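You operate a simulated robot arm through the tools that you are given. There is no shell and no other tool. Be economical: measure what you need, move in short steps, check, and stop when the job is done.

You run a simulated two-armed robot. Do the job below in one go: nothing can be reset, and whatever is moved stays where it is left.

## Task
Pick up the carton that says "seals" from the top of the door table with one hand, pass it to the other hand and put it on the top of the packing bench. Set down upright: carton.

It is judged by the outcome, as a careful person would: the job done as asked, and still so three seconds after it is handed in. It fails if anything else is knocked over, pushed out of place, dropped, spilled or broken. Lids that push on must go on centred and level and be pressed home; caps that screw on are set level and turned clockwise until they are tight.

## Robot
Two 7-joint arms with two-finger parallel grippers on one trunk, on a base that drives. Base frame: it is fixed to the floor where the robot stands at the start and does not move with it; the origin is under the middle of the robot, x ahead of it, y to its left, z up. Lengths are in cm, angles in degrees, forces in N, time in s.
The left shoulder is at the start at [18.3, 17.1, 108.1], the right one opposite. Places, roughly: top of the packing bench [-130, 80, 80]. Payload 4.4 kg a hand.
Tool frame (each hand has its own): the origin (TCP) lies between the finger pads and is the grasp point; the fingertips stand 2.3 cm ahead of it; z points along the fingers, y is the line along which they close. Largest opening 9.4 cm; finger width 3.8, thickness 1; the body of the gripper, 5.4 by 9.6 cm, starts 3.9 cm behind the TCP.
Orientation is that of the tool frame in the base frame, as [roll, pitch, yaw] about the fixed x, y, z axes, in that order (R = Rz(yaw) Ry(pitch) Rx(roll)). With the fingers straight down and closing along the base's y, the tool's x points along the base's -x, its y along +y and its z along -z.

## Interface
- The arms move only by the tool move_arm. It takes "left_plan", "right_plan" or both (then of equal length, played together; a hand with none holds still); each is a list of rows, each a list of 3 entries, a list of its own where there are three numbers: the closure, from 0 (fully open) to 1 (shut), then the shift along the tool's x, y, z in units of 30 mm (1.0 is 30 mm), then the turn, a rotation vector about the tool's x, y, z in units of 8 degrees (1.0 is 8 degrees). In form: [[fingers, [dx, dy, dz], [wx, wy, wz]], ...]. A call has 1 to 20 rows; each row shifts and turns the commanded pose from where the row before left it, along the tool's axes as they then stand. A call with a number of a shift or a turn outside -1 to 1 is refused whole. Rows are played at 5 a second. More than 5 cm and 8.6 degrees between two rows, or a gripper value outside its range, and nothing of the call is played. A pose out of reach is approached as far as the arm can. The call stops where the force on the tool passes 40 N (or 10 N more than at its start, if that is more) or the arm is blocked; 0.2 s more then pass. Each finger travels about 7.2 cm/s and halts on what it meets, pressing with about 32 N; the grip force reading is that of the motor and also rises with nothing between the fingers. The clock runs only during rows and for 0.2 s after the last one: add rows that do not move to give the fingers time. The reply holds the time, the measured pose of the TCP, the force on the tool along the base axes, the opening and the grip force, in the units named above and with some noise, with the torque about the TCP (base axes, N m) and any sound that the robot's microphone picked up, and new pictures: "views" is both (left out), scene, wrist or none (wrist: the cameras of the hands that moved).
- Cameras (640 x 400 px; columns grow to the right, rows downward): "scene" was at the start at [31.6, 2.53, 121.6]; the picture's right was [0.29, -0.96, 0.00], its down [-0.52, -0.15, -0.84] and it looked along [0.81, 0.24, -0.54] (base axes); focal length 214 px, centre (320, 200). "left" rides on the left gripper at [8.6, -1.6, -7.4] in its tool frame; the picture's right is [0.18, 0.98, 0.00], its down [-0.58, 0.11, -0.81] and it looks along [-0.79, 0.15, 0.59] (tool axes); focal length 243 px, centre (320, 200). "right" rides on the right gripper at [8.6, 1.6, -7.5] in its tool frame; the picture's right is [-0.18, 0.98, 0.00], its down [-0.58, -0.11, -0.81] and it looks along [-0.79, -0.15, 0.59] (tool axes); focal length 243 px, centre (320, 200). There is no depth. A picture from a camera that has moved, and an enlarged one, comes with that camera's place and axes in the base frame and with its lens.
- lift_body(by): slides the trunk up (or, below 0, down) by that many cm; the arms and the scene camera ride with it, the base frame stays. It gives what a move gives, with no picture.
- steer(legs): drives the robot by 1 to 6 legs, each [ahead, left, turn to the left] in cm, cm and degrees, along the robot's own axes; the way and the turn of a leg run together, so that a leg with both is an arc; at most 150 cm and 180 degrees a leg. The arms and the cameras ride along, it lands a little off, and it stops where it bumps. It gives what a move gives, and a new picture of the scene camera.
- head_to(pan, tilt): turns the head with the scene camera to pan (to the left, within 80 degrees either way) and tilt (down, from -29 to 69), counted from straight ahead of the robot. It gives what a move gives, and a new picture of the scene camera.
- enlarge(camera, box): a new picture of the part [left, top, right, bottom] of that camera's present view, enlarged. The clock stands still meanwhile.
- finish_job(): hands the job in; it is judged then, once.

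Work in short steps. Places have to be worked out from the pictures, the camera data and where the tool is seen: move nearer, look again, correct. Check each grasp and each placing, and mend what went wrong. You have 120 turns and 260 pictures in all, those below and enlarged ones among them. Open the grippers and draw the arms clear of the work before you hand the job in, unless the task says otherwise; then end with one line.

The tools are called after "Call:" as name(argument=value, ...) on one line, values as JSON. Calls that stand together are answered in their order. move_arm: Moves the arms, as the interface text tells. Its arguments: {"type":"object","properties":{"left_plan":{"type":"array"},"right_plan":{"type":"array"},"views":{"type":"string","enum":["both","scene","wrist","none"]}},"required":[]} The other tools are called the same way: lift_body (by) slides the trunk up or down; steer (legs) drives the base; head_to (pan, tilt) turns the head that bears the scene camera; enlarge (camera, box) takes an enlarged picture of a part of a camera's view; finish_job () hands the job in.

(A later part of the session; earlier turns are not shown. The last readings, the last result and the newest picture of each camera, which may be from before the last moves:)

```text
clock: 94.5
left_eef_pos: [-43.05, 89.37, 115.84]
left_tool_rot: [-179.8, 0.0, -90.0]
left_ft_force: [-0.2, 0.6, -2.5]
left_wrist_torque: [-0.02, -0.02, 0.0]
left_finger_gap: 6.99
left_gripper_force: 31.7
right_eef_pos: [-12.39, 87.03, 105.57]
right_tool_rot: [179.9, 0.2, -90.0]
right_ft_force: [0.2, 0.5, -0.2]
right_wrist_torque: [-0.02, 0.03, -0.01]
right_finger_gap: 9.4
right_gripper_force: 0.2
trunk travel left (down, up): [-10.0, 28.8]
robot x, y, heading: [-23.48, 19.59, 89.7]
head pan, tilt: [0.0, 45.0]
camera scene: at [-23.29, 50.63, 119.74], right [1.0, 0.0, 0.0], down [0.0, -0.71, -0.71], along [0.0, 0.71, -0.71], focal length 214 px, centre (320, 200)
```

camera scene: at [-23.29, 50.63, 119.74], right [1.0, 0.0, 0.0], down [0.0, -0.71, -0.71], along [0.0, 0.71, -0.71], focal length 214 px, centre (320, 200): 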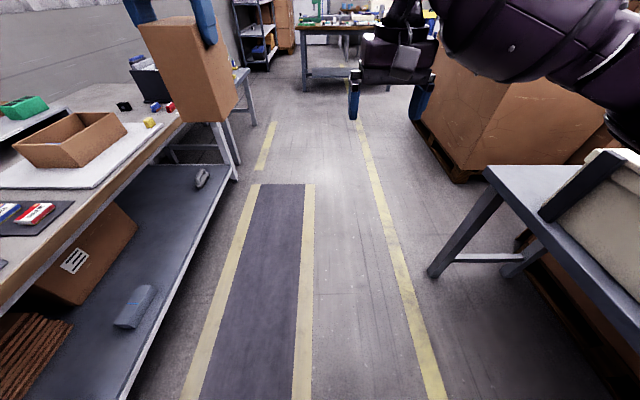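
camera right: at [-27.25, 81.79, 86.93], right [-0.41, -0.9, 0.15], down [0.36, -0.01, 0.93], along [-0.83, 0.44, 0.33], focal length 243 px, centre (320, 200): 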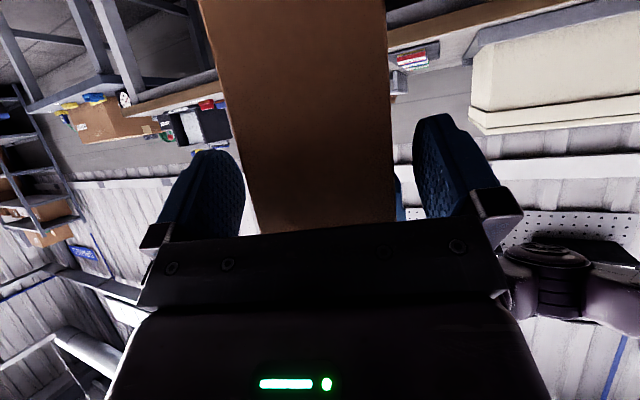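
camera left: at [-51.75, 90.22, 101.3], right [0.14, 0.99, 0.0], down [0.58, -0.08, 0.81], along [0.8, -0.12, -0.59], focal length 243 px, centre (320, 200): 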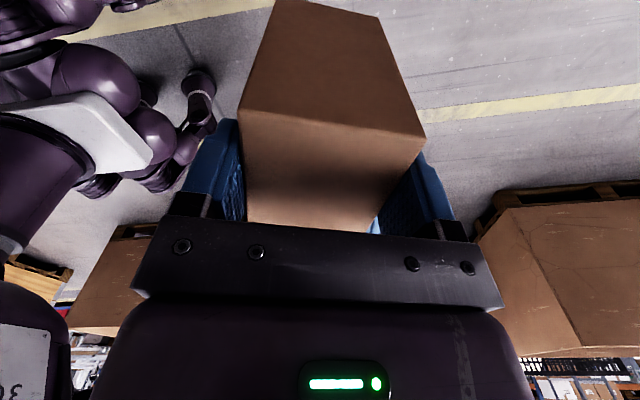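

I pull the right hand in, then drive along the aisle to y≈106 before turning to the bench, to keep clear of the tall open flap.

Call:
move_arm(right_plan=[[0, [0.9, 0, -0.3], [0, 0, 0]], [0, [0.9, 0, -0.3], [0, 0, 0]], [0, [0.9, 0, -0.3], [0, 0, 0]], [0, [0.9, 0, -0.3], [0, 0, 0]], [0, [0.9, 0, -0.3], [0, 0, 0]], [0, [0.9, 0, -0.3], [0, 0, 0]]], views="none")

Call:
steer(legs=[[87, 0, 0], [0, 0, 90]])

```text
clock: 95.9
left_eef_pos: [-43.19, 89.2, 115.98]
left_tool_rot: [-179.9, -0.1, -90.0]
left_ft_force: [-0.2, -0.3, -1.5]
left_wrist_torque: [-0.02, 0.01, -0.04]
left_finger_gap: 6.99
left_gripper_force: 32.3
right_eef_pos: [-12.21, 70.53, 111.03]
right_tool_rot: [-180.0, 0.4, -90.0]
right_ft_force: [-0.8, -0.6, 1.3]
right_wrist_torque: [0.0, 0.01, -0.01]
right_finger_gap: 9.42
right_gripper_force: 0.1
trunk travel left (down, up): [-10.0, 28.8]
robot x, y, heading: [-23.64, 19.99, 89.5]
head pan, tilt: [0.0, 45.0]
```

```text
clock: 104.3
left_eef_pos: [-92.82, 89.64, 115.93]
left_tool_rot: [-179.9, 0.1, -2.6]
left_ft_force: [-0.8, 0.4, -2.2]
left_wrist_torque: [0.01, -0.03, -0.02]
left_finger_gap: 7.0
left_gripper_force: 31.2
right_eef_pos: [-72.75, 119.68, 111.07]
right_tool_rot: [180.0, 0.3, -2.7]
right_ft_force: [-0.2, -0.2, -0.5]
right_wrist_torque: [0.01, -0.01, 0.0]
right_finger_gap: 9.39
right_gripper_force: 0.1
trunk travel left (down, up): [-10.0, 28.8]
robot x, y, heading: [-21.95, 105.98, 177.3]
head pan, tilt: [0.0, 45.0]
camera scene: at [-53.18, 107.56, 119.75], right [0.05, 1.0, 0.0], down [0.71, -0.04, -0.71], along [-0.71, 0.04, -0.71], focal length 214 px, centre (320, 200)
```

scene: 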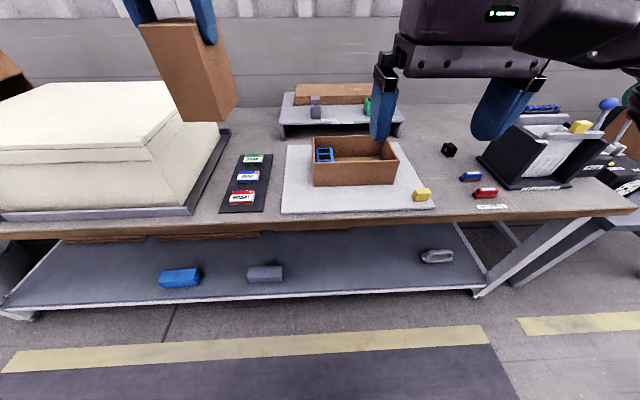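

Free spot: x −117…−150, y 77–96; I aim the carton centre at about (−124, 86.5). I straighten up and drive 27 cm closer.

Call:
steer(legs=[[0, 0, 2.6], [27, 0, 0]])

```text
clock: 106.6
left_eef_pos: [-118.42, 86.96, 116.0]
left_tool_rot: [-179.8, 0.0, -0.2]
left_ft_force: [0.5, -0.1, -2.1]
left_wrist_torque: [0.01, -0.06, 0.01]
left_finger_gap: 6.99
left_gripper_force: 31.9
right_eef_pos: [-99.58, 117.73, 111.08]
right_tool_rot: [179.8, 0.3, -0.4]
right_ft_force: [-0.4, 0.8, 0.3]
right_wrist_torque: [0.0, -0.03, -0.03]
right_finger_gap: 9.39
right_gripper_force: 0.0
trunk travel left (down, up): [-10.0, 28.8]
robot x, y, heading: [-48.74, 106.48, 179.5]
head pan, tilt: [0.0, 45.0]
camera scene: at [-79.51, 106.46, 119.76], right [0.01, 1.0, 0.0], down [0.71, -0.01, -0.71], along [-0.71, 0.01, -0.71], focal length 214 px, centre (320, 200)
```

scene: 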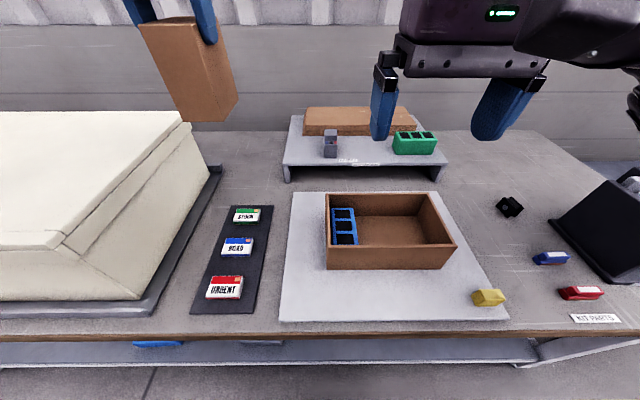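

Updated: strip ends at x≈−117, tray edge y≈77, shelf leg y≈97. I move 4 cm further and lower to a few cm above the bench.

Call:
move_arm(left_plan=[[1, [-0.7, 0, 0], [0, 0, 0]], [1, [-0.65, 0, 0], [0, 0, 0]], [1, [0, 0, 0.9], [0, 0, 0]], [1, [0, 0, 0.9], [0, 0, 0]], [1, [0, 0, 0.9], [0, 0, 0]], [1, [0, 0, 0.9], [0, 0, 0]], [1, [0, 0, 0.9], [0, 0, 0]], [1, [0, 0, 0.9], [0, 0, 0]], [1, [0, 0, 0.8], [0, 0, 0]], [1, [0, 0, 0], [0, 0, 0]]], views="both")

Call:
enlarge(camera="scene", box=[130, 60, 350, 240])

```text
clock: 108.8
left_eef_pos: [-118.07, 86.97, 97.45]
left_tool_rot: [-179.7, 0.1, -0.1]
left_ft_force: [0.6, 0.8, -1.5]
left_wrist_torque: [-0.01, -0.02, 0.02]
left_finger_gap: 6.97
left_gripper_force: 31.6
left hand out of reach, approached as far as the arm can: row 1, 2
right_eef_pos: [-99.45, 117.78, 111.08]
right_tool_rot: [179.9, 0.5, -0.2]
right_ft_force: [-0.7, 0.0, 0.6]
right_wrist_torque: [-0.02, 0.02, 0.01]
right_finger_gap: 9.39
right_gripper_force: 0.1
trunk travel left (down, up): [-10.0, 28.8]
robot x, y, heading: [-48.47, 106.15, 179.2]
head pan, tilt: [0.0, 45.0]
camera scene: at [-79.44, 106.47, 119.78], right [0.01, 1.0, 0.0], down [0.71, -0.01, -0.71], along [-0.71, 0.01, -0.71], focal length 214 px, centre (320, 200)
camera left: at [-109.33, 88.5, 105.01], right [0.18, -0.98, 0.0], down [-0.58, -0.11, 0.81], along [-0.79, -0.14, -0.59], focal length 243 px, centre (320, 200)
```

scene: 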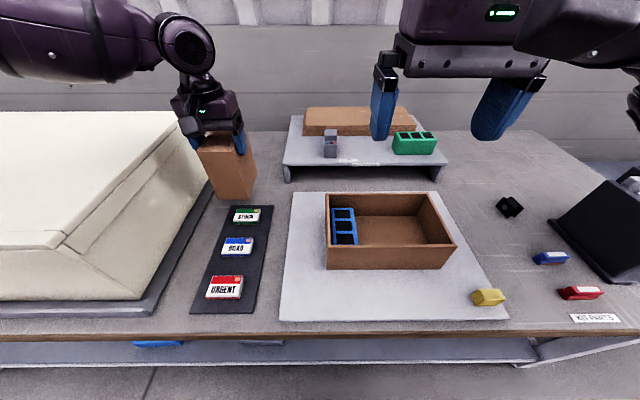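
left: 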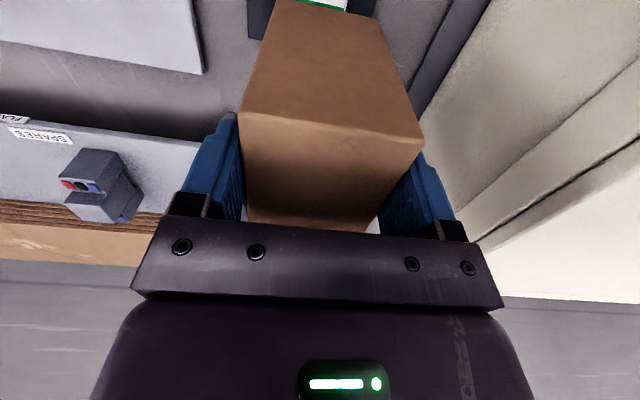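

```text
2.22 times, centred on (240, 150) of scene
camera zoom: at [-79.44, 106.47, 119.78], right [0.01, 1.0, 0.0], down [0.71, -0.01, -0.71], along [-0.71, 0.01, -0.71], focal length 477 px, centre (498, 311)
```

zoom: 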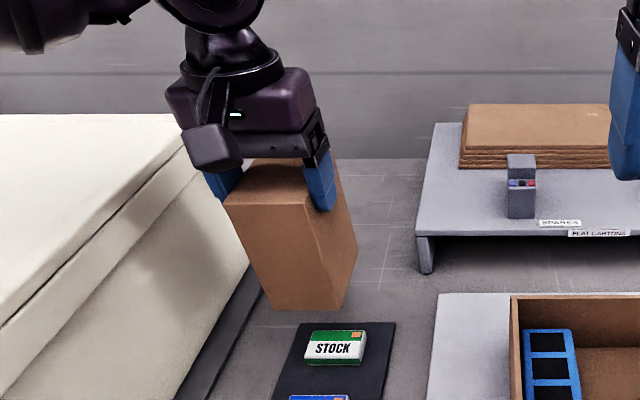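

At this height I push 5 cm further from the strip, then check.

Call:
move_arm(left_plan=[[1, [-0.6, 0, 0], [0, 0, 0]], [1, [-0.6, 0, 0], [0, 0, 0]], [1, [-0.55, 0, 0], [0, 0, 0]], [1, [0, 0, 0], [0, 0, 0]]], views="scene")

Call:
enlarge(camera="scene", box=[150, 90, 310, 220])

```text
clock: 109.8
left_eef_pos: [-120.44, 85.44, 97.54]
left_tool_rot: [-179.8, 0.0, -0.2]
left_ft_force: [-1.0, 0.2, -2.3]
left_wrist_torque: [0.01, -0.05, 0.03]
left_finger_gap: 6.97
left_gripper_force: 32.7
left hand out of reach, approached as far as the arm can: row 1, 2, 3
right_eef_pos: [-99.54, 117.65, 111.0]
right_tool_rot: [179.9, 0.2, -0.4]
right_ft_force: [-0.2, 0.1, -0.1]
right_wrist_torque: [0.01, -0.03, 0.0]
right_finger_gap: 9.39
right_gripper_force: 0.1
trunk travel left (down, up): [-10.0, 28.8]
robot x, y, heading: [-48.58, 106.51, 179.8]
head pan, tilt: [0.0, 45.0]
camera scene: at [-79.49, 106.46, 119.75], right [0.01, 1.0, 0.0], down [0.71, -0.01, -0.71], along [-0.71, 0.01, -0.71], focal length 214 px, centre (320, 200)
```

scene: 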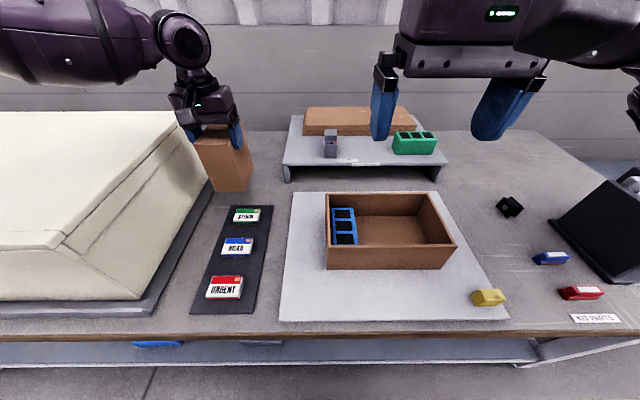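

```text
3.08 times, centred on (230, 155) of scene
camera zoom: at [-79.49, 106.46, 119.75], right [0.01, 1.0, 0.0], down [0.71, -0.01, -0.71], along [-0.71, 0.01, -0.71], focal length 660 px, centre (597, 338)
```

zoom: 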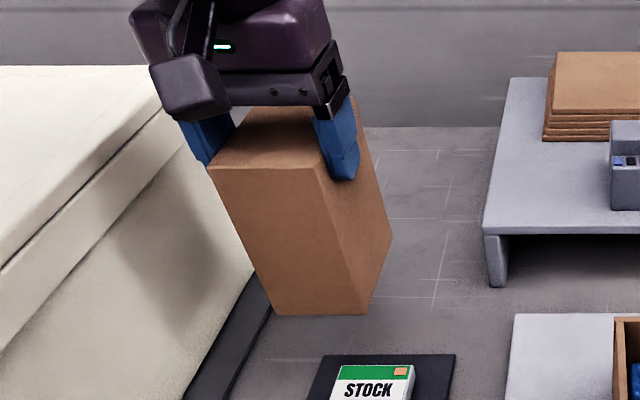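

The arm is at its reach limit, so I let the base do it: 4 cm ahead and 1.5 cm right.

Call:
steer(legs=[[4, -1.5, 0]])

Call:
enlarge(camera="scene", box=[130, 90, 330, 240])

```text
clock: 110.7
left_eef_pos: [-124.25, 86.88, 97.54]
left_tool_rot: [-179.8, -0.1, -0.1]
left_ft_force: [-0.5, -0.2, -3.2]
left_wrist_torque: [-0.02, -0.05, -0.04]
left_finger_gap: 6.98
left_gripper_force: 31.8
right_eef_pos: [-103.52, 119.2, 111.01]
right_tool_rot: [179.9, 0.3, -0.3]
right_ft_force: [-0.9, -0.1, 0.7]
right_wrist_torque: [-0.02, -0.01, -0.02]
right_finger_gap: 9.39
right_gripper_force: 0.0
trunk travel left (down, up): [-10.0, 28.8]
robot x, y, heading: [-52.85, 107.3, 179.4]
head pan, tilt: [0.0, 45.0]
camera scene: at [-83.42, 107.99, 119.75], right [0.01, 1.0, 0.0], down [0.71, -0.01, -0.71], along [-0.71, 0.01, -0.71], focal length 214 px, centre (320, 200)
```

scene: 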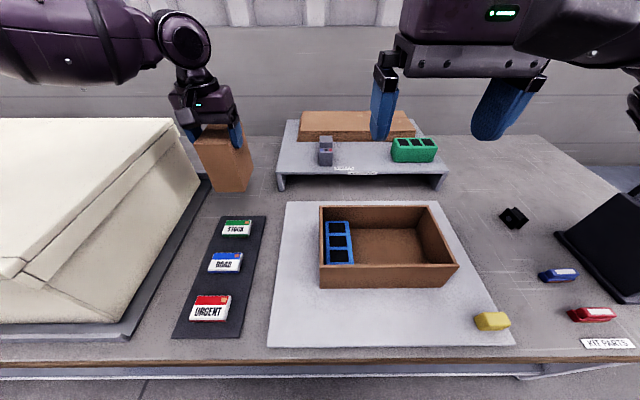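

```text
2.67 times, centred on (230, 165) of scene
camera zoom: at [-83.42, 107.99, 119.75], right [0.01, 1.0, 0.0], down [0.71, -0.01, -0.71], along [-0.71, 0.01, -0.71], focal length 572 px, centre (560, 293)
```

zoom: 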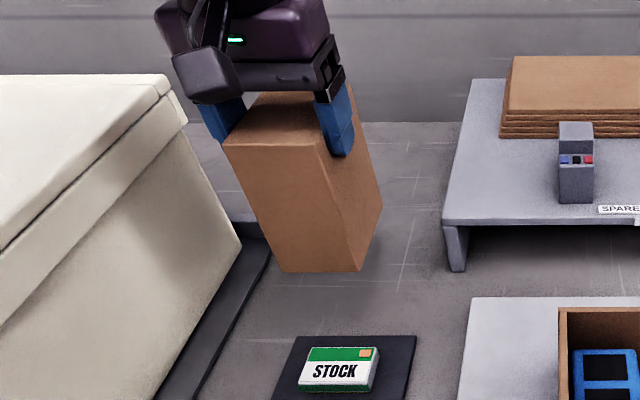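

Placed well over the free area. I lower 4 cm.

Call:
move_arm(left_plan=[[1, [0, 0, 0.4], [0, 0, 0]], [1, [0, 0, 0.4], [0, 0, 0]], [1, [0, 0, 0.4], [0, 0, 0]], [1, [0, 0, 0], [0, 0, 0]]], views="scene")

Call:
enlarge(camera="scene", box=[130, 90, 330, 240])

```text
clock: 111.7
left_eef_pos: [-124.33, 86.5, 94.16]
left_tool_rot: [-179.8, 0.1, 0.1]
left_ft_force: [-0.4, -0.3, -2.6]
left_wrist_torque: [-0.01, -0.04, 0.03]
left_finger_gap: 6.96
left_gripper_force: 31.9
left hand out of reach, approached as far as the arm can: row 2
right_eef_pos: [-103.52, 119.2, 111.09]
right_tool_rot: [179.9, 0.3, -0.3]
right_ft_force: [-0.4, -0.2, 0.3]
right_wrist_torque: [-0.02, 0.02, 0.01]
right_finger_gap: 9.41
right_gripper_force: 0.0
trunk travel left (down, up): [-10.0, 28.8]
robot x, y, heading: [-52.57, 107.93, 179.7]
head pan, tilt: [0.0, 45.0]
camera scene: at [-83.38, 107.95, 119.75], right [0.01, 1.0, 0.0], down [0.71, -0.01, -0.71], along [-0.71, 0.01, -0.71], focal length 214 px, centre (320, 200)
```

scene: 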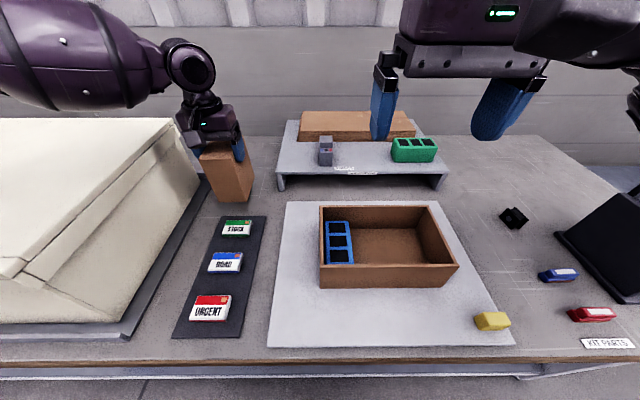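

```text
2.67 times, centred on (230, 165) of scene
camera zoom: at [-83.38, 107.95, 119.75], right [0.01, 1.0, 0.0], down [0.71, -0.01, -0.71], along [-0.71, 0.01, -0.71], focal length 572 px, centre (560, 293)
```

zoom: 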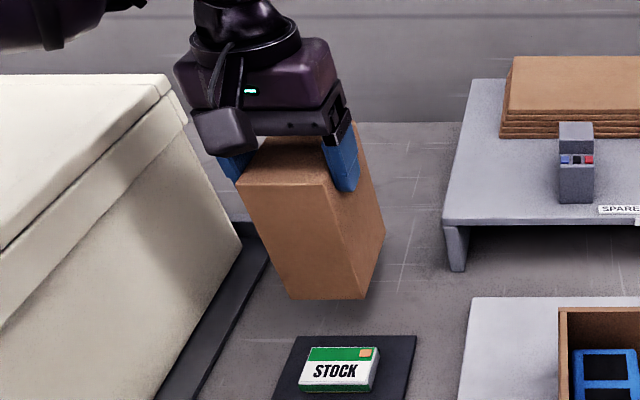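

About 1.5–3 cm to go, with clearance to the strip. I creep down.

Call:
move_arm(left_plan=[[1, [0, 0, 0.2], [0, 0, 0]], [1, [0, 0, 0.2], [0, 0, 0]], [1, [0, 0, 0.1], [0, 0, 0]], [1, [0, 0, 0], [0, 0, 0]]], views="none")

```text
clock: 112.7
left_eef_pos: [-124.38, 86.11, 92.63]
left_tool_rot: [-179.7, 0.0, -0.2]
left_ft_force: [-0.1, 0.1, -2.5]
left_wrist_torque: [-0.07, -0.06, 0.03]
left_finger_gap: 6.98
left_gripper_force: 31.4
left hand out of reach, approached as far as the arm can: row 1
right_eef_pos: [-103.33, 119.14, 111.06]
right_tool_rot: [179.9, 0.3, -0.4]
right_ft_force: [0.0, 0.9, 0.9]
right_wrist_torque: [-0.02, -0.02, 0.04]
right_finger_gap: 9.38
right_gripper_force: 0.0
trunk travel left (down, up): [-10.0, 28.8]
robot x, y, heading: [-52.66, 107.94, 179.8]
head pan, tilt: [0.0, 45.0]
```

No contact yet; another 1.2 cm in fine steps.

Call:
move_arm(left_plan=[[1, [0, 0, 0.15], [0, 0, 0]], [1, [0, 0, 0.15], [0, 0, 0]], [1, [0, 0, 0.1], [0, 0, 0]], [1, [0, 0, 0], [0, 0, 0]]], views="scene")

Call:
enlarge(camera="scene", box=[130, 90, 330, 240])

```text
clock: 113.7
left_eef_pos: [-124.25, 85.82, 91.5]
left_tool_rot: [-179.8, 0.0, -0.1]
left_ft_force: [-0.1, 0.6, -2.4]
left_wrist_torque: [0.0, -0.04, -0.01]
left_finger_gap: 7.0
left_gripper_force: 32.1
left hand out of reach, approached as far as the arm can: row 1
right_eef_pos: [-103.41, 119.14, 111.05]
right_tool_rot: [179.8, 0.3, -0.3]
right_ft_force: [0.1, 0.0, 0.3]
right_wrist_torque: [-0.01, -0.04, 0.0]
right_finger_gap: 9.42
right_gripper_force: 0.1
trunk travel left (down, up): [-10.0, 28.8]
robot x, y, heading: [-52.53, 107.56, 179.5]
head pan, tilt: [0.0, 45.0]
camera scene: at [-83.39, 107.95, 119.75], right [0.01, 1.0, 0.0], down [0.71, -0.01, -0.71], along [-0.71, 0.01, -0.71], focal length 214 px, centre (320, 200)
```

scene: 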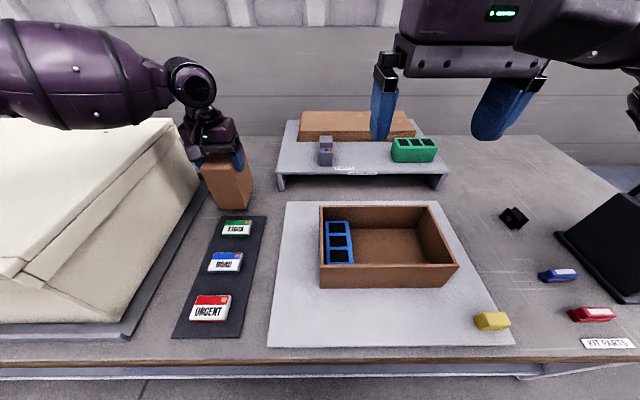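

```text
2.67 times, centred on (230, 165) of scene
camera zoom: at [-83.39, 107.95, 119.75], right [0.01, 1.0, 0.0], down [0.71, -0.01, -0.71], along [-0.71, 0.01, -0.71], focal length 572 px, centre (560, 293)
```

zoom: 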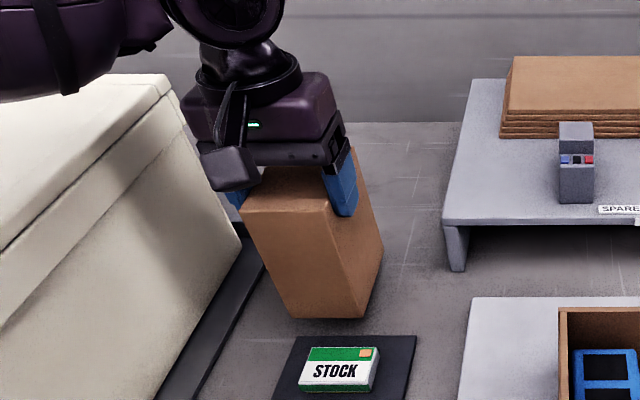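

Shadow shows it close to the bench now. I continue in 3 mm steps, watching the force.

Call:
move_arm(left_plan=[[1, [0, -0.03, 0.1], [0, 0, 0]], [1, [0, 0, 0.1], [0, 0, 0]], [1, [0, 0, 0], [0, 0, 0]]], views="none")

```text
clock: 114.5
left_eef_pos: [-124.34, 85.79, 91.18]
left_tool_rot: [-179.9, 0.0, -0.1]
left_ft_force: [0.4, -0.1, -2.5]
left_wrist_torque: [0.04, -0.05, -0.03]
left_finger_gap: 6.95
left_gripper_force: 31.6
left hand out of reach, approached as far as the arm can: row 1
right_eef_pos: [-103.51, 119.2, 110.92]
right_tool_rot: [179.9, 0.2, -0.4]
right_ft_force: [0.8, 0.3, 0.1]
right_wrist_torque: [-0.01, -0.01, 0.01]
right_finger_gap: 9.37
right_gripper_force: 0.1
trunk travel left (down, up): [-10.0, 28.8]
robot x, y, heading: [-52.22, 107.51, 179.6]
head pan, tilt: [0.0, 45.0]
```

Still no contact force; three more small steps.

Call:
move_arm(left_plan=[[1, [0, 0, 0.1], [0, 0, 0]], [1, [0, 0, 0.1], [0, 0, 0]], [1, [0, 0, 0.1], [0, 0, 0]], [1, [0, 0, 0], [0, 0, 0]]], views="scene")

Call:
enlarge(camera="scene", box=[170, 130, 290, 230])

```text
clock: 115.5
left_eef_pos: [-124.42, 85.4, 90.43]
left_tool_rot: [-179.7, 0.1, -0.1]
left_ft_force: [0.5, -0.2, -3.0]
left_wrist_torque: [-0.01, -0.04, -0.03]
left_finger_gap: 7.0
left_gripper_force: 31.2
left hand out of reach, approached as far as the arm can: row 2
right_eef_pos: [-103.46, 119.23, 111.03]
right_tool_rot: [180.0, 0.2, -0.2]
right_ft_force: [1.1, 0.8, -0.1]
right_wrist_torque: [0.03, -0.02, -0.01]
right_finger_gap: 9.39
right_gripper_force: 0.1
trunk travel left (down, up): [-10.0, 28.8]
robot x, y, heading: [-52.53, 108.24, 179.5]
head pan, tilt: [0.0, 45.0]
camera scene: at [-83.39, 107.95, 119.75], right [0.01, 1.0, 0.0], down [0.71, -0.01, -0.71], along [-0.71, 0.01, -0.71], focal length 214 px, centre (320, 200)
```

scene: 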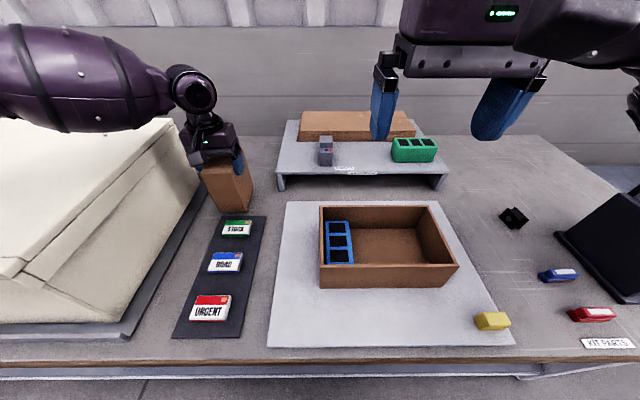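

```text
4.00 times, centred on (230, 180) of scene
camera zoom: at [-83.39, 107.95, 119.75], right [0.01, 1.0, 0.0], down [0.71, -0.01, -0.71], along [-0.71, 0.01, -0.71], focal length 858 px, centre (680, 280)
```

zoom: 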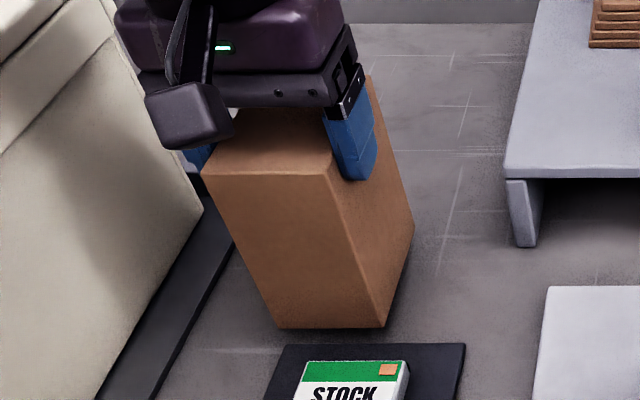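

The carton's bottom is very near the bench. More fine steps until contact.

Call:
move_arm(left_plan=[[1, [0, 0, 0.1], [0, 0, 0]], [1, [0, 0, 0.1], [0, 0, 0]], [1, [0, 0, 0], [0, 0, 0]]], views="none")

```text
clock: 116.2
left_eef_pos: [-124.61, 85.32, 90.09]
left_tool_rot: [-179.8, 0.0, -0.2]
left_ft_force: [-0.2, 0.3, -3.4]
left_wrist_torque: [-0.02, -0.04, -0.01]
left_finger_gap: 6.98
left_gripper_force: 32.3
left hand out of reach, approached as far as the arm can: row 2
right_eef_pos: [-103.55, 119.26, 111.1]
right_tool_rot: [179.9, 0.3, -0.3]
right_ft_force: [-0.7, -0.9, 0.5]
right_wrist_torque: [0.02, 0.02, -0.01]
right_finger_gap: 9.41
right_gripper_force: 0.0
trunk travel left (down, up): [-10.0, 28.8]
robot x, y, heading: [-52.46, 107.74, 179.5]
head pan, tilt: [0.0, 45.0]
```

Continuing down in small steps.

Call:
move_arm(left_plan=[[1, [0.03, 0, 0.1], [0, 0, 0]], [1, [0.03, 0, 0.1], [0, 0, 0]], [1, [0, 0, 0.1], [0, 0, 0]], [1, [0, 0, 0], [0, 0, 0]]], views="scene")

Call:
enlarge(camera="scene", box=[170, 130, 290, 230])

```text
clock: 117.2
left_eef_pos: [-124.23, 85.12, 89.4]
left_tool_rot: [-179.8, -0.2, -0.1]
left_ft_force: [-0.2, -0.5, -1.7]
left_wrist_torque: [0.01, -0.03, -0.01]
left_finger_gap: 6.97
left_gripper_force: 32.0
right_eef_pos: [-103.48, 119.2, 111.1]
right_tool_rot: [180.0, 0.3, -0.3]
right_ft_force: [1.4, 0.0, 1.0]
right_wrist_torque: [0.0, 0.0, 0.0]
right_finger_gap: 9.38
right_gripper_force: 0.0
trunk travel left (down, up): [-10.0, 28.8]
robot x, y, heading: [-52.74, 107.63, 179.6]
head pan, tilt: [0.0, 45.0]
camera scene: at [-83.38, 107.95, 119.75], right [0.01, 1.0, 0.0], down [0.71, -0.01, -0.71], along [-0.71, 0.01, -0.71], focal length 214 px, centre (320, 200)
```

scene: 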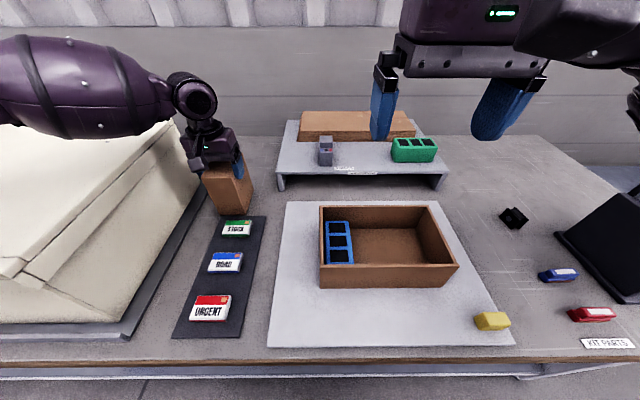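

```text
4.00 times, centred on (230, 180) of scene
camera zoom: at [-83.38, 107.95, 119.75], right [0.01, 1.0, 0.0], down [0.71, -0.01, -0.71], along [-0.71, 0.01, -0.71], focal length 858 px, centre (680, 280)
```

zoom: 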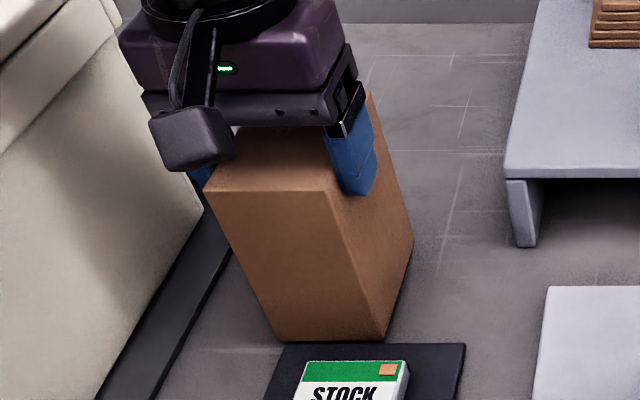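

The bottom edge is close to the strip and the forearm is low over the white box. I check the forearm's clearance with the head turned left.

Call:
head_to(pan=50, tilt=30)

```text
clock: 118.4
left_eef_pos: [-124.33, 85.14, 89.37]
left_tool_rot: [-179.7, 0.1, -0.2]
left_ft_force: [-0.5, 0.3, -2.9]
left_wrist_torque: [-0.03, -0.05, -0.03]
left_finger_gap: 6.99
left_gripper_force: 32.4
right_eef_pos: [-103.43, 119.21, 111.16]
right_tool_rot: [179.9, 0.3, -0.2]
right_ft_force: [-0.2, 0.1, -0.2]
right_wrist_torque: [0.01, -0.05, -0.01]
right_finger_gap: 9.4
right_gripper_force: 0.1
trunk travel left (down, up): [-10.0, 28.8]
robot x, y, heading: [-52.21, 107.67, 179.8]
head pan, tilt: [50.0, 30.0]
camera scene: at [-81.13, 101.01, 122.0], right [-0.76, 0.65, 0.0], down [0.32, 0.38, -0.87], along [-0.56, -0.66, -0.5], focal length 214 px, centre (320, 200)
```

scene: 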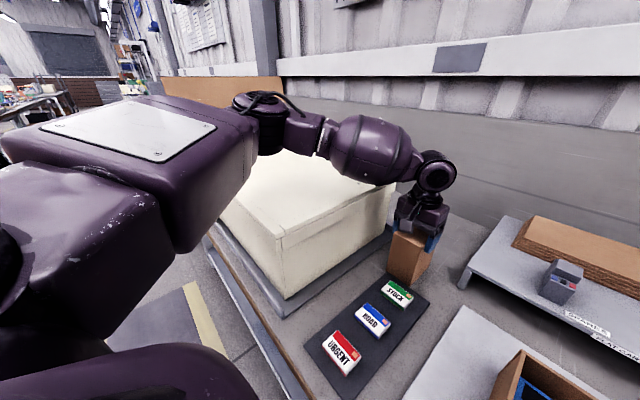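

I enlarge that region.

Call:
enlarge(camera="scene", box=[220, 80, 480, 300])

```text
1.82 times, centred on (350, 190) of scene
camera zoom: at [-81.13, 101.01, 122.0], right [-0.76, 0.65, 0.0], down [0.32, 0.38, -0.87], along [-0.56, -0.66, -0.5], focal length 390 px, centre (266, 218)
```

zoom: 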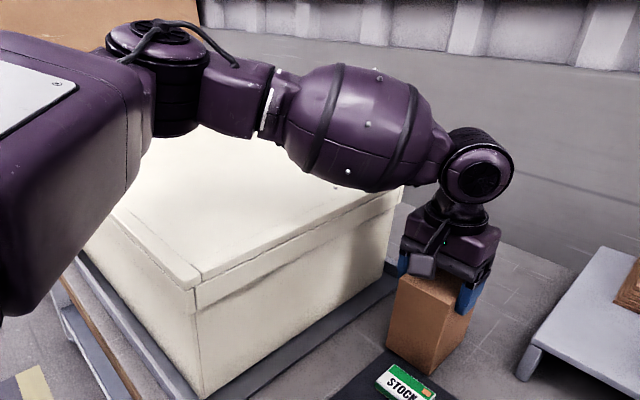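

Forearm clearance over the white box is only about a centimetre, so this spot is unsuitable. I raise the carton again and inspect the open area at the bench's right end, behind the black cube.

Call:
move_arm(left_plan=[[1, [0, 0, -0.5], [0, 0, 0]], [1, [0, 0, -0.9], [0, 0, 0]], [1, [0, 0, -0.9], [0, 0, 0]], [1, [0, 0, -0.9], [0, 0, 0]], [1, [0, 0, -0.9], [0, 0, 0]], [1, [0, 0, -0.9], [0, 0, 0]], [1, [0, 0, -0.9], [0, 0, 0]], [1, [0, 0, -0.9], [0, 0, 0]], [1, [0, 0, -0.9], [0, 0, 0]]], views="none")

Call:
head_to(pan=-35, tilt=40)

```text
clock: 120.4
left_eef_pos: [-124.12, 85.19, 112.46]
left_tool_rot: [-179.8, 0.0, -0.2]
left_ft_force: [0.9, 0.3, -2.1]
left_wrist_torque: [0.01, -0.03, 0.04]
left_finger_gap: 6.98
left_gripper_force: 32.0
right_eef_pos: [-103.36, 119.24, 111.18]
right_tool_rot: [179.9, 0.3, -0.3]
right_ft_force: [1.0, 0.1, 0.6]
right_wrist_torque: [0.01, 0.01, -0.02]
right_finger_gap: 9.39
right_gripper_force: 0.1
trunk travel left (down, up): [-10.0, 28.8]
robot x, y, heading: [-52.23, 107.91, 179.7]
head pan, tilt: [50.0, 30.0]
```

```text
clock: 122.0
left_eef_pos: [-124.17, 85.07, 112.27]
left_tool_rot: [-179.9, 0.1, -0.1]
left_ft_force: [0.1, -0.4, -2.2]
left_wrist_torque: [0.0, -0.03, 0.01]
left_finger_gap: 6.96
left_gripper_force: 31.9
right_eef_pos: [-103.45, 119.16, 111.03]
right_tool_rot: [179.9, 0.3, -0.3]
right_ft_force: [0.3, -0.2, 0.8]
right_wrist_torque: [0.02, 0.0, -0.01]
right_finger_gap: 9.42
right_gripper_force: 0.1
trunk travel left (down, up): [-10.0, 28.8]
robot x, y, heading: [-52.44, 107.7, 179.8]
head pan, tilt: [-35.0, 40.0]
camera scene: at [-82.19, 112.81, 120.47], right [0.58, 0.82, 0.0], down [0.52, -0.37, -0.77], along [-0.62, 0.44, -0.64], focal length 214 px, centre (320, 200)
```

scene: 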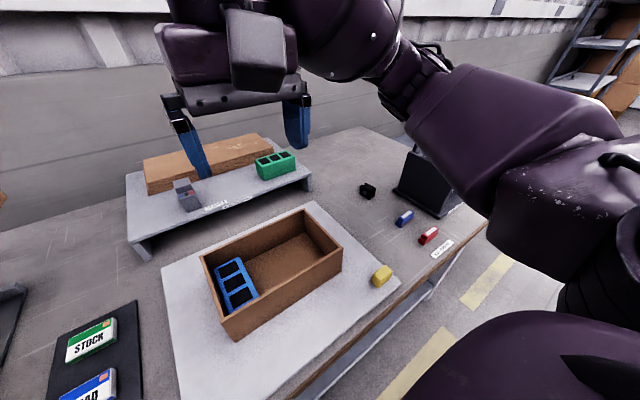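

A clear patch lies around (−128, 157): behind the black cube, right of the rack. I raise both hands a little and then drive 71 cm to the right along the bench.

Call:
move_arm(left_plan=[[1, [0, 0, -0.5], [0, 0, 0]], [1, [0, 0, -0.5], [0, 0, 0]], [1, [0, 0, 0], [0, 0, 0]], [1, [0, 0, 0], [0, 0, 0]]], right_plan=[[0, [0, 0, -0.9], [0, 0, 0]], [0, [0, 0, -0.9], [0, 0, 0]], [0, [0, 0, -0.9], [0, 0, 0]], [0, [0, 0, 0], [0, 0, 0]]], views="none")

Call:
head_to(pan=0, tilt=45)

Call:
steer(legs=[[-1, -35, 0]])

```text
clock: 123.0
left_eef_pos: [-124.23, 84.97, 115.19]
left_tool_rot: [-179.9, 0.1, -0.2]
left_ft_force: [-0.5, -0.2, -2.6]
left_wrist_torque: [0.01, -0.03, 0.0]
left_finger_gap: 6.98
left_gripper_force: 32.1
right_eef_pos: [-103.61, 119.16, 119.22]
right_tool_rot: [179.9, 0.3, -0.3]
right_ft_force: [1.2, -0.1, 0.3]
right_wrist_torque: [0.0, 0.0, -0.01]
right_finger_gap: 9.37
right_gripper_force: 0.0
trunk travel left (down, up): [-10.0, 28.8]
robot x, y, heading: [-52.29, 107.8, 179.4]
head pan, tilt: [-35.0, 40.0]
```

```text
clock: 124.0
left_eef_pos: [-124.33, 84.93, 115.45]
left_tool_rot: [-179.8, 0.0, -0.3]
left_ft_force: [0.4, -0.3, -2.6]
left_wrist_torque: [-0.01, -0.03, 0.01]
left_finger_gap: 6.98
left_gripper_force: 31.8
right_eef_pos: [-103.63, 119.22, 119.19]
right_tool_rot: [179.9, 0.3, -0.3]
right_ft_force: [0.3, -0.1, 0.8]
right_wrist_torque: [0.01, 0.02, 0.02]
right_finger_gap: 9.4
right_gripper_force: 0.1
trunk travel left (down, up): [-10.0, 28.8]
robot x, y, heading: [-52.59, 107.77, 179.5]
head pan, tilt: [0.0, 45.0]
camera scene: at [-83.39, 107.96, 119.75], right [0.01, 1.0, 0.0], down [0.71, -0.01, -0.71], along [-0.71, 0.01, -0.71], focal length 214 px, centre (320, 200)
```

scene: 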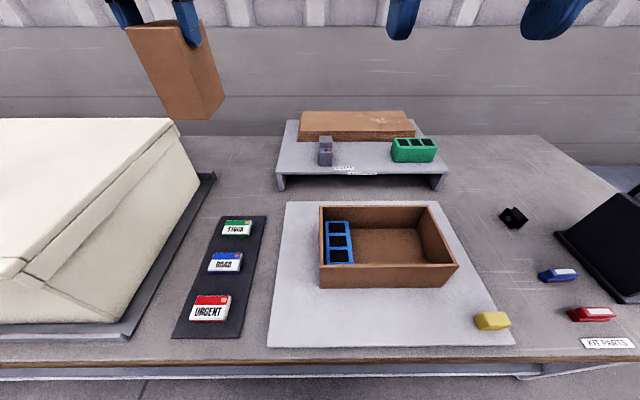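

```text
clock: 127.7
left_eef_pos: [-122.97, 120.24, 115.33]
left_tool_rot: [-179.8, 0.0, -0.3]
left_ft_force: [-0.1, 0.3, -2.2]
left_wrist_torque: [0.0, -0.05, 0.01]
left_finger_gap: 6.97
left_gripper_force: 32.1
right_eef_pos: [-102.21, 154.41, 119.07]
right_tool_rot: [179.9, 0.4, -0.4]
right_ft_force: [-0.3, 0.1, 0.2]
right_wrist_torque: [0.03, 0.0, -0.01]
right_finger_gap: 9.39
right_gripper_force: 0.1
trunk travel left (down, up): [-10.0, 28.8]
robot x, y, heading: [-50.99, 142.68, 179.5]
head pan, tilt: [0.0, 45.0]
camera scene: at [-82.07, 143.08, 119.75], right [0.01, 1.0, 0.0], down [0.71, -0.01, -0.71], along [-0.71, 0.01, -0.71], focal length 214 px, centre (320, 200)
```

scene: 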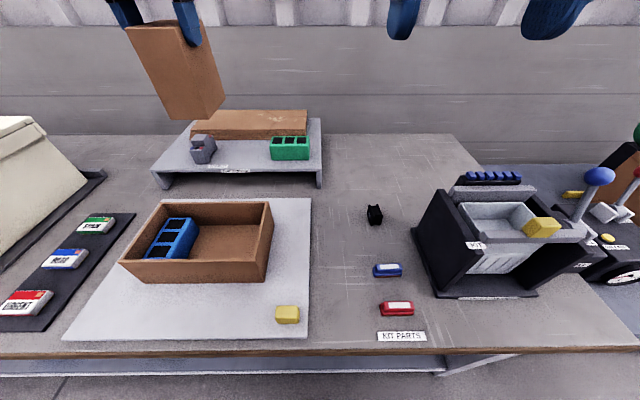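

The patch is clear from here. I drive 37 cm further right and 4 cm ahead.

Call:
steer(legs=[[0, -37, 0], [4, 0, 0]])

```text
clock: 132.0
left_eef_pos: [-126.36, 157.55, 115.44]
left_tool_rot: [-179.8, 0.2, -0.1]
left_ft_force: [-0.5, -0.2, -2.5]
left_wrist_torque: [0.01, -0.04, -0.03]
left_finger_gap: 7.0
left_gripper_force: 32.5
right_eef_pos: [-105.8, 191.76, 119.27]
right_tool_rot: [179.8, 0.4, -0.2]
right_ft_force: [-0.5, -1.2, -0.6]
right_wrist_torque: [0.0, -0.01, -0.01]
right_finger_gap: 9.35
right_gripper_force: 0.0
trunk travel left (down, up): [-10.0, 28.8]
robot x, y, heading: [-54.67, 180.68, 179.3]
head pan, tilt: [0.0, 45.0]
camera scene: at [-85.58, 180.54, 119.8], right [0.01, 1.0, 0.0], down [0.71, 0.0, -0.71], along [-0.71, 0.0, -0.71], focal length 214 px, centre (320, 200)
```

scene: 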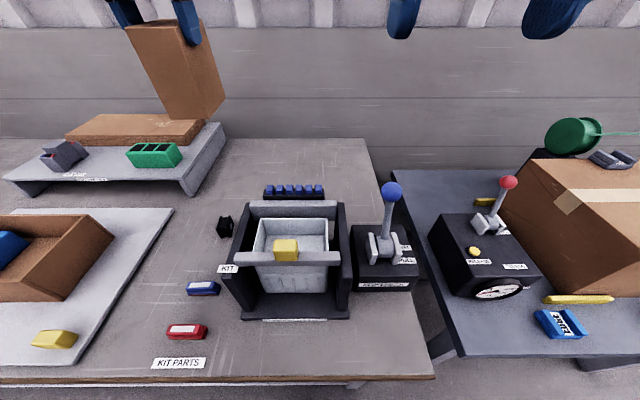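

Well placed: cube near x −117, rack edge y 147, comb y 165. I lower to z 97 and check.

Call:
move_arm(left_plan=[[1, [0, 0, 0.88], [0, 0, 0]], [1, [0, 0, 0.88], [0, 0, 0]], [1, [0, 0, 0.88], [0, 0, 0]], [1, [0, 0, 0.88], [0, 0, 0]], [1, [0, 0, 0.88], [0, 0, 0]], [1, [0, 0, 0.88], [0, 0, 0]], [1, [0, 0, 0.88], [0, 0, 0]], [1, [0, 0, 0], [0, 0, 0]]], views="both")

Call:
enlarge(camera="scene", box=[100, 90, 340, 260])

```text
clock: 133.8
left_eef_pos: [-126.47, 157.55, 96.98]
left_tool_rot: [-179.8, 0.2, -0.1]
left_ft_force: [0.5, 0.2, -2.2]
left_wrist_torque: [-0.01, 0.01, 0.02]
left_finger_gap: 6.97
left_gripper_force: 32.1
right_eef_pos: [-105.73, 191.74, 119.25]
right_tool_rot: [179.9, 0.4, -0.2]
right_ft_force: [0.8, -0.3, -1.1]
right_wrist_torque: [0.01, -0.02, -0.02]
right_finger_gap: 9.41
right_gripper_force: 0.1
trunk travel left (down, up): [-10.0, 28.8]
robot x, y, heading: [-54.73, 180.34, 179.7]
head pan, tilt: [0.0, 45.0]
camera scene: at [-85.54, 180.55, 119.79], right [0.01, 1.0, 0.0], down [0.71, 0.0, -0.71], along [-0.71, 0.0, -0.71], focal length 214 px, centre (320, 200)
camera left: at [-117.78, 159.17, 104.48], right [0.18, -0.98, 0.0], down [-0.58, -0.11, 0.81], along [-0.79, -0.14, -0.59], focal length 243 px, centre (320, 200)
```

scene: 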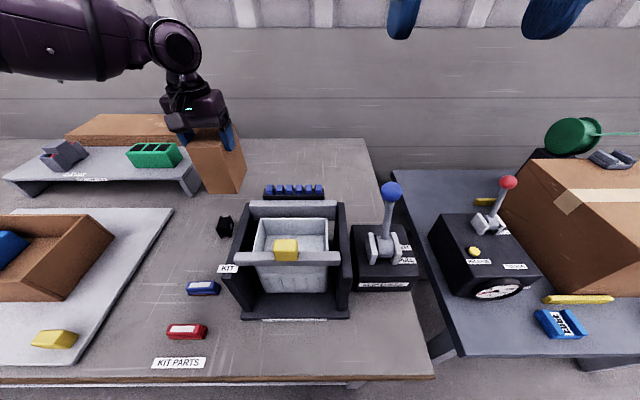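
left: 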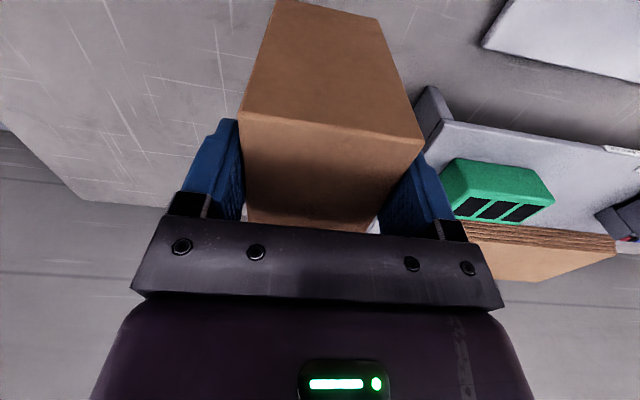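

```text
2.35 times, centred on (220, 175) of scene
camera zoom: at [-85.54, 180.55, 119.79], right [0.01, 1.0, 0.0], down [0.71, 0.0, -0.71], along [-0.71, 0.0, -0.71], focal length 505 px, centre (555, 259)
```

zoom: 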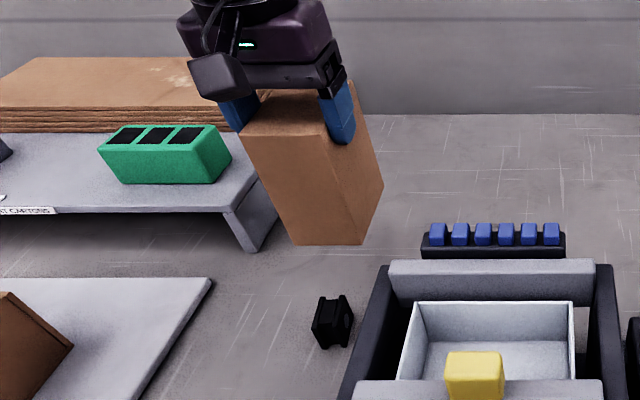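

Surroundings are clear. I lower another 6 cm.

Call:
move_arm(left_plan=[[1, [0, -0.05, 0.4], [0, 0, 0]], [1, [0, -0.05, 0.4], [0, 0, 0]], [1, [0, -0.05, 0.4], [0, 0, 0]], [1, [0, -0.05, 0.4], [0, 0, 0]], [1, [0, -0.05, 0.4], [0, 0, 0]], [1, [0, 0, 0], [0, 0, 0]]], views="scene")

Call:
enlarge(camera="scene", box=[100, 90, 340, 260])

```text
clock: 135.2
left_eef_pos: [-126.51, 158.2, 90.97]
left_tool_rot: [-179.9, 0.1, -0.1]
left_ft_force: [0.5, -0.3, -2.1]
left_wrist_torque: [-0.02, -0.04, 0.02]
left_finger_gap: 6.99
left_gripper_force: 32.1
right_eef_pos: [-105.7, 191.86, 119.28]
right_tool_rot: [179.9, 0.4, -0.2]
right_ft_force: [-0.3, -0.4, -0.3]
right_wrist_torque: [0.0, 0.0, 0.01]
right_finger_gap: 9.41
right_gripper_force: 0.0
trunk travel left (down, up): [-10.0, 28.8]
robot x, y, heading: [-55.25, 180.33, 179.6]
head pan, tilt: [0.0, 45.0]
camera scene: at [-85.57, 180.55, 119.77], right [0.01, 1.0, 0.0], down [0.71, 0.0, -0.71], along [-0.71, 0.0, -0.71], focal length 214 px, centre (320, 200)
```

scene: 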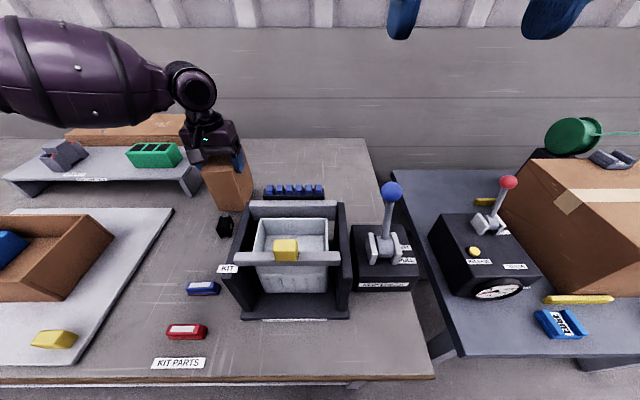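

```text
2.35 times, centred on (220, 175) of scene
camera zoom: at [-85.57, 180.55, 119.77], right [0.01, 1.0, 0.0], down [0.71, 0.0, -0.71], along [-0.71, 0.0, -0.71], focal length 505 px, centre (555, 259)
```

zoom: 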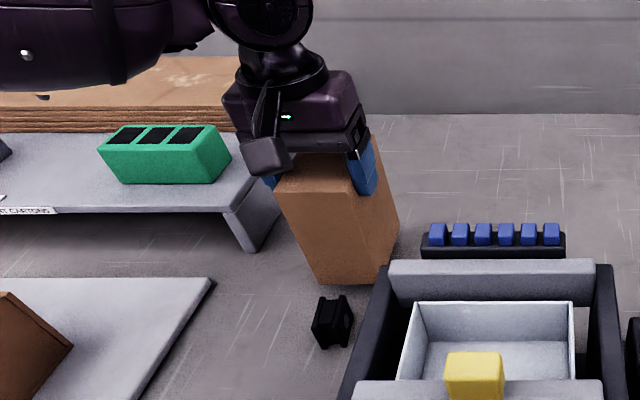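

Close to the bench now; to keep more room to the black cube, I shift 2 cm deeper before the final lowering.

Call:
move_arm(left_plan=[[1, [-0.35, 0, 0], [0, 0, 0]], [1, [-0.35, 0, 0], [0, 0, 0]], [1, [0, 0, 0], [0, 0, 0]]], views="none")

```text
clock: 136.0
left_eef_pos: [-126.83, 157.43, 91.13]
left_tool_rot: [-179.8, 0.1, -0.2]
left_ft_force: [0.5, 0.3, -2.5]
left_wrist_torque: [0.01, -0.04, -0.01]
left_finger_gap: 6.97
left_gripper_force: 31.7
left hand out of reach, approached as far as the arm can: row 1, 2
right_eef_pos: [-105.9, 191.91, 119.16]
right_tool_rot: [179.9, 0.3, -0.3]
right_ft_force: [-0.1, -0.4, 0.9]
right_wrist_torque: [0.02, 0.0, 0.0]
right_finger_gap: 9.4
right_gripper_force: 0.0
trunk travel left (down, up): [-10.0, 28.8]
robot x, y, heading: [-54.41, 180.64, 179.4]
head pan, tilt: [0.0, 45.0]
```

The limit eases when the hand is further to its own side. I raise a little, shift the hand 5 cm left and 2 cm deeper, and compensate by moving the base 5 cm right.

Call:
move_arm(left_plan=[[1, [0, 0, -0.9], [0, 0, 0]], [1, [0, 0, -0.9], [0, 0, 0]], [1, [0, 0, -0.9], [0, 0, 0]], [1, [0, 0.83, 0], [0, 0, 0]], [1, [0, 0.83, 0], [0, 0, 0]], [1, [-0.4, 0, 0], [0, 0, 0]], [1, [-0.4, 0, 0], [0, 0, 0]], [1, [0, 0, 0], [0, 0, 0]]], views="none")

Call:
steer(legs=[[0, -5.5, 0]])

```text
clock: 137.8
left_eef_pos: [-129.44, 152.51, 99.44]
left_tool_rot: [-179.8, 0.0, -0.1]
left_ft_force: [0.8, 0.4, -2.5]
left_wrist_torque: [-0.02, -0.01, 0.0]
left_finger_gap: 6.98
left_gripper_force: 32.3
right_eef_pos: [-105.78, 191.81, 119.24]
right_tool_rot: [180.0, 0.4, -0.2]
right_ft_force: [-0.3, 0.3, -1.0]
right_wrist_torque: [0.01, -0.01, 0.01]
right_finger_gap: 9.42
right_gripper_force: 0.0
trunk travel left (down, up): [-10.0, 28.8]
robot x, y, heading: [-54.66, 180.56, 179.7]
head pan, tilt: [0.0, 45.0]
```

```text
clock: 139.0
left_eef_pos: [-129.46, 158.41, 99.45]
left_tool_rot: [-179.9, 0.0, -0.1]
left_ft_force: [-1.3, -0.5, -1.9]
left_wrist_torque: [-0.01, -0.02, -0.03]
left_finger_gap: 6.97
left_gripper_force: 32.3
right_eef_pos: [-105.8, 197.44, 119.18]
right_tool_rot: [180.0, 0.2, -0.2]
right_ft_force: [0.0, 1.1, 0.4]
right_wrist_torque: [-0.01, 0.02, 0.01]
right_finger_gap: 9.39
right_gripper_force: 0.0
trunk travel left (down, up): [-10.0, 28.8]
robot x, y, heading: [-54.65, 186.0, 179.6]
head pan, tilt: [0.0, 45.0]
camera scene: at [-85.58, 186.17, 119.75], right [0.01, 1.0, 0.0], down [0.71, 0.0, -0.71], along [-0.71, 0.0, -0.71], focal length 214 px, centre (320, 200)
```

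scene: 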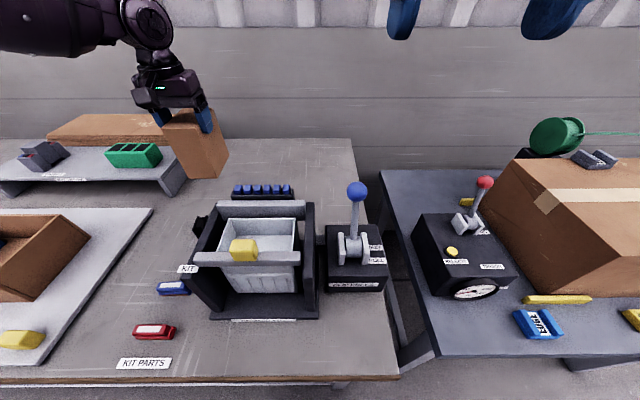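

The "comb" is actually atop the holder, farther away; the patch is free. I lower to about z 91.5.

Call:
move_arm(left_plan=[[1, [0, 0, 0.5], [0, 0, 0]], [1, [0, 0, 0.5], [0, 0, 0]], [1, [0, 0, 0.5], [0, 0, 0]], [1, [0, 0, 0.5], [0, 0, 0]], [1, [0, 0, 0.5], [0, 0, 0]], [1, [0, 0, 0.2], [0, 0, 0]], [1, [0, 0, 0], [0, 0, 0]]], views="none")

Call:
enlarge(camera="scene", box=[100, 110, 300, 250])

```text
clock: 140.6
left_eef_pos: [-129.23, 158.3, 91.36]
left_tool_rot: [-179.8, 0.0, -0.1]
left_ft_force: [-0.7, 0.5, -2.9]
left_wrist_torque: [0.0, -0.03, 0.01]
left_finger_gap: 6.97
left_gripper_force: 32.4
right_eef_pos: [-105.73, 197.39, 119.29]
right_tool_rot: [180.0, 0.5, -0.2]
right_ft_force: [-0.3, -0.5, -0.1]
right_wrist_torque: [-0.01, -0.02, 0.0]
right_finger_gap: 9.4
right_gripper_force: 0.1
trunk travel left (down, up): [-10.0, 28.8]
robot x, y, heading: [-54.33, 186.13, 179.5]
head pan, tilt: [0.0, 45.0]
```

```text
2.86 times, centred on (200, 180) of scene
camera zoom: at [-85.57, 186.12, 119.75], right [0.01, 1.0, 0.0], down [0.71, 0.0, -0.71], along [-0.71, 0.0, -0.71], focal length 613 px, centre (663, 257)
```

zoom: 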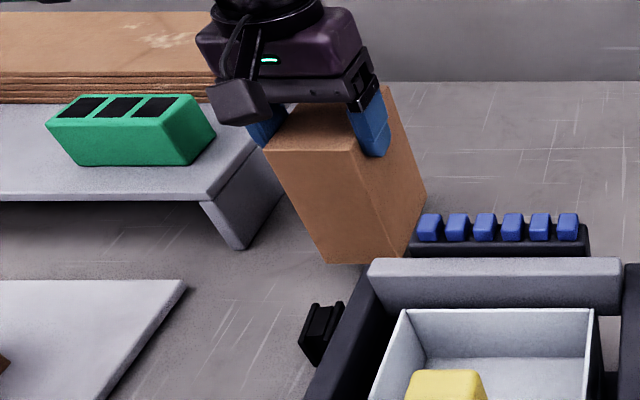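

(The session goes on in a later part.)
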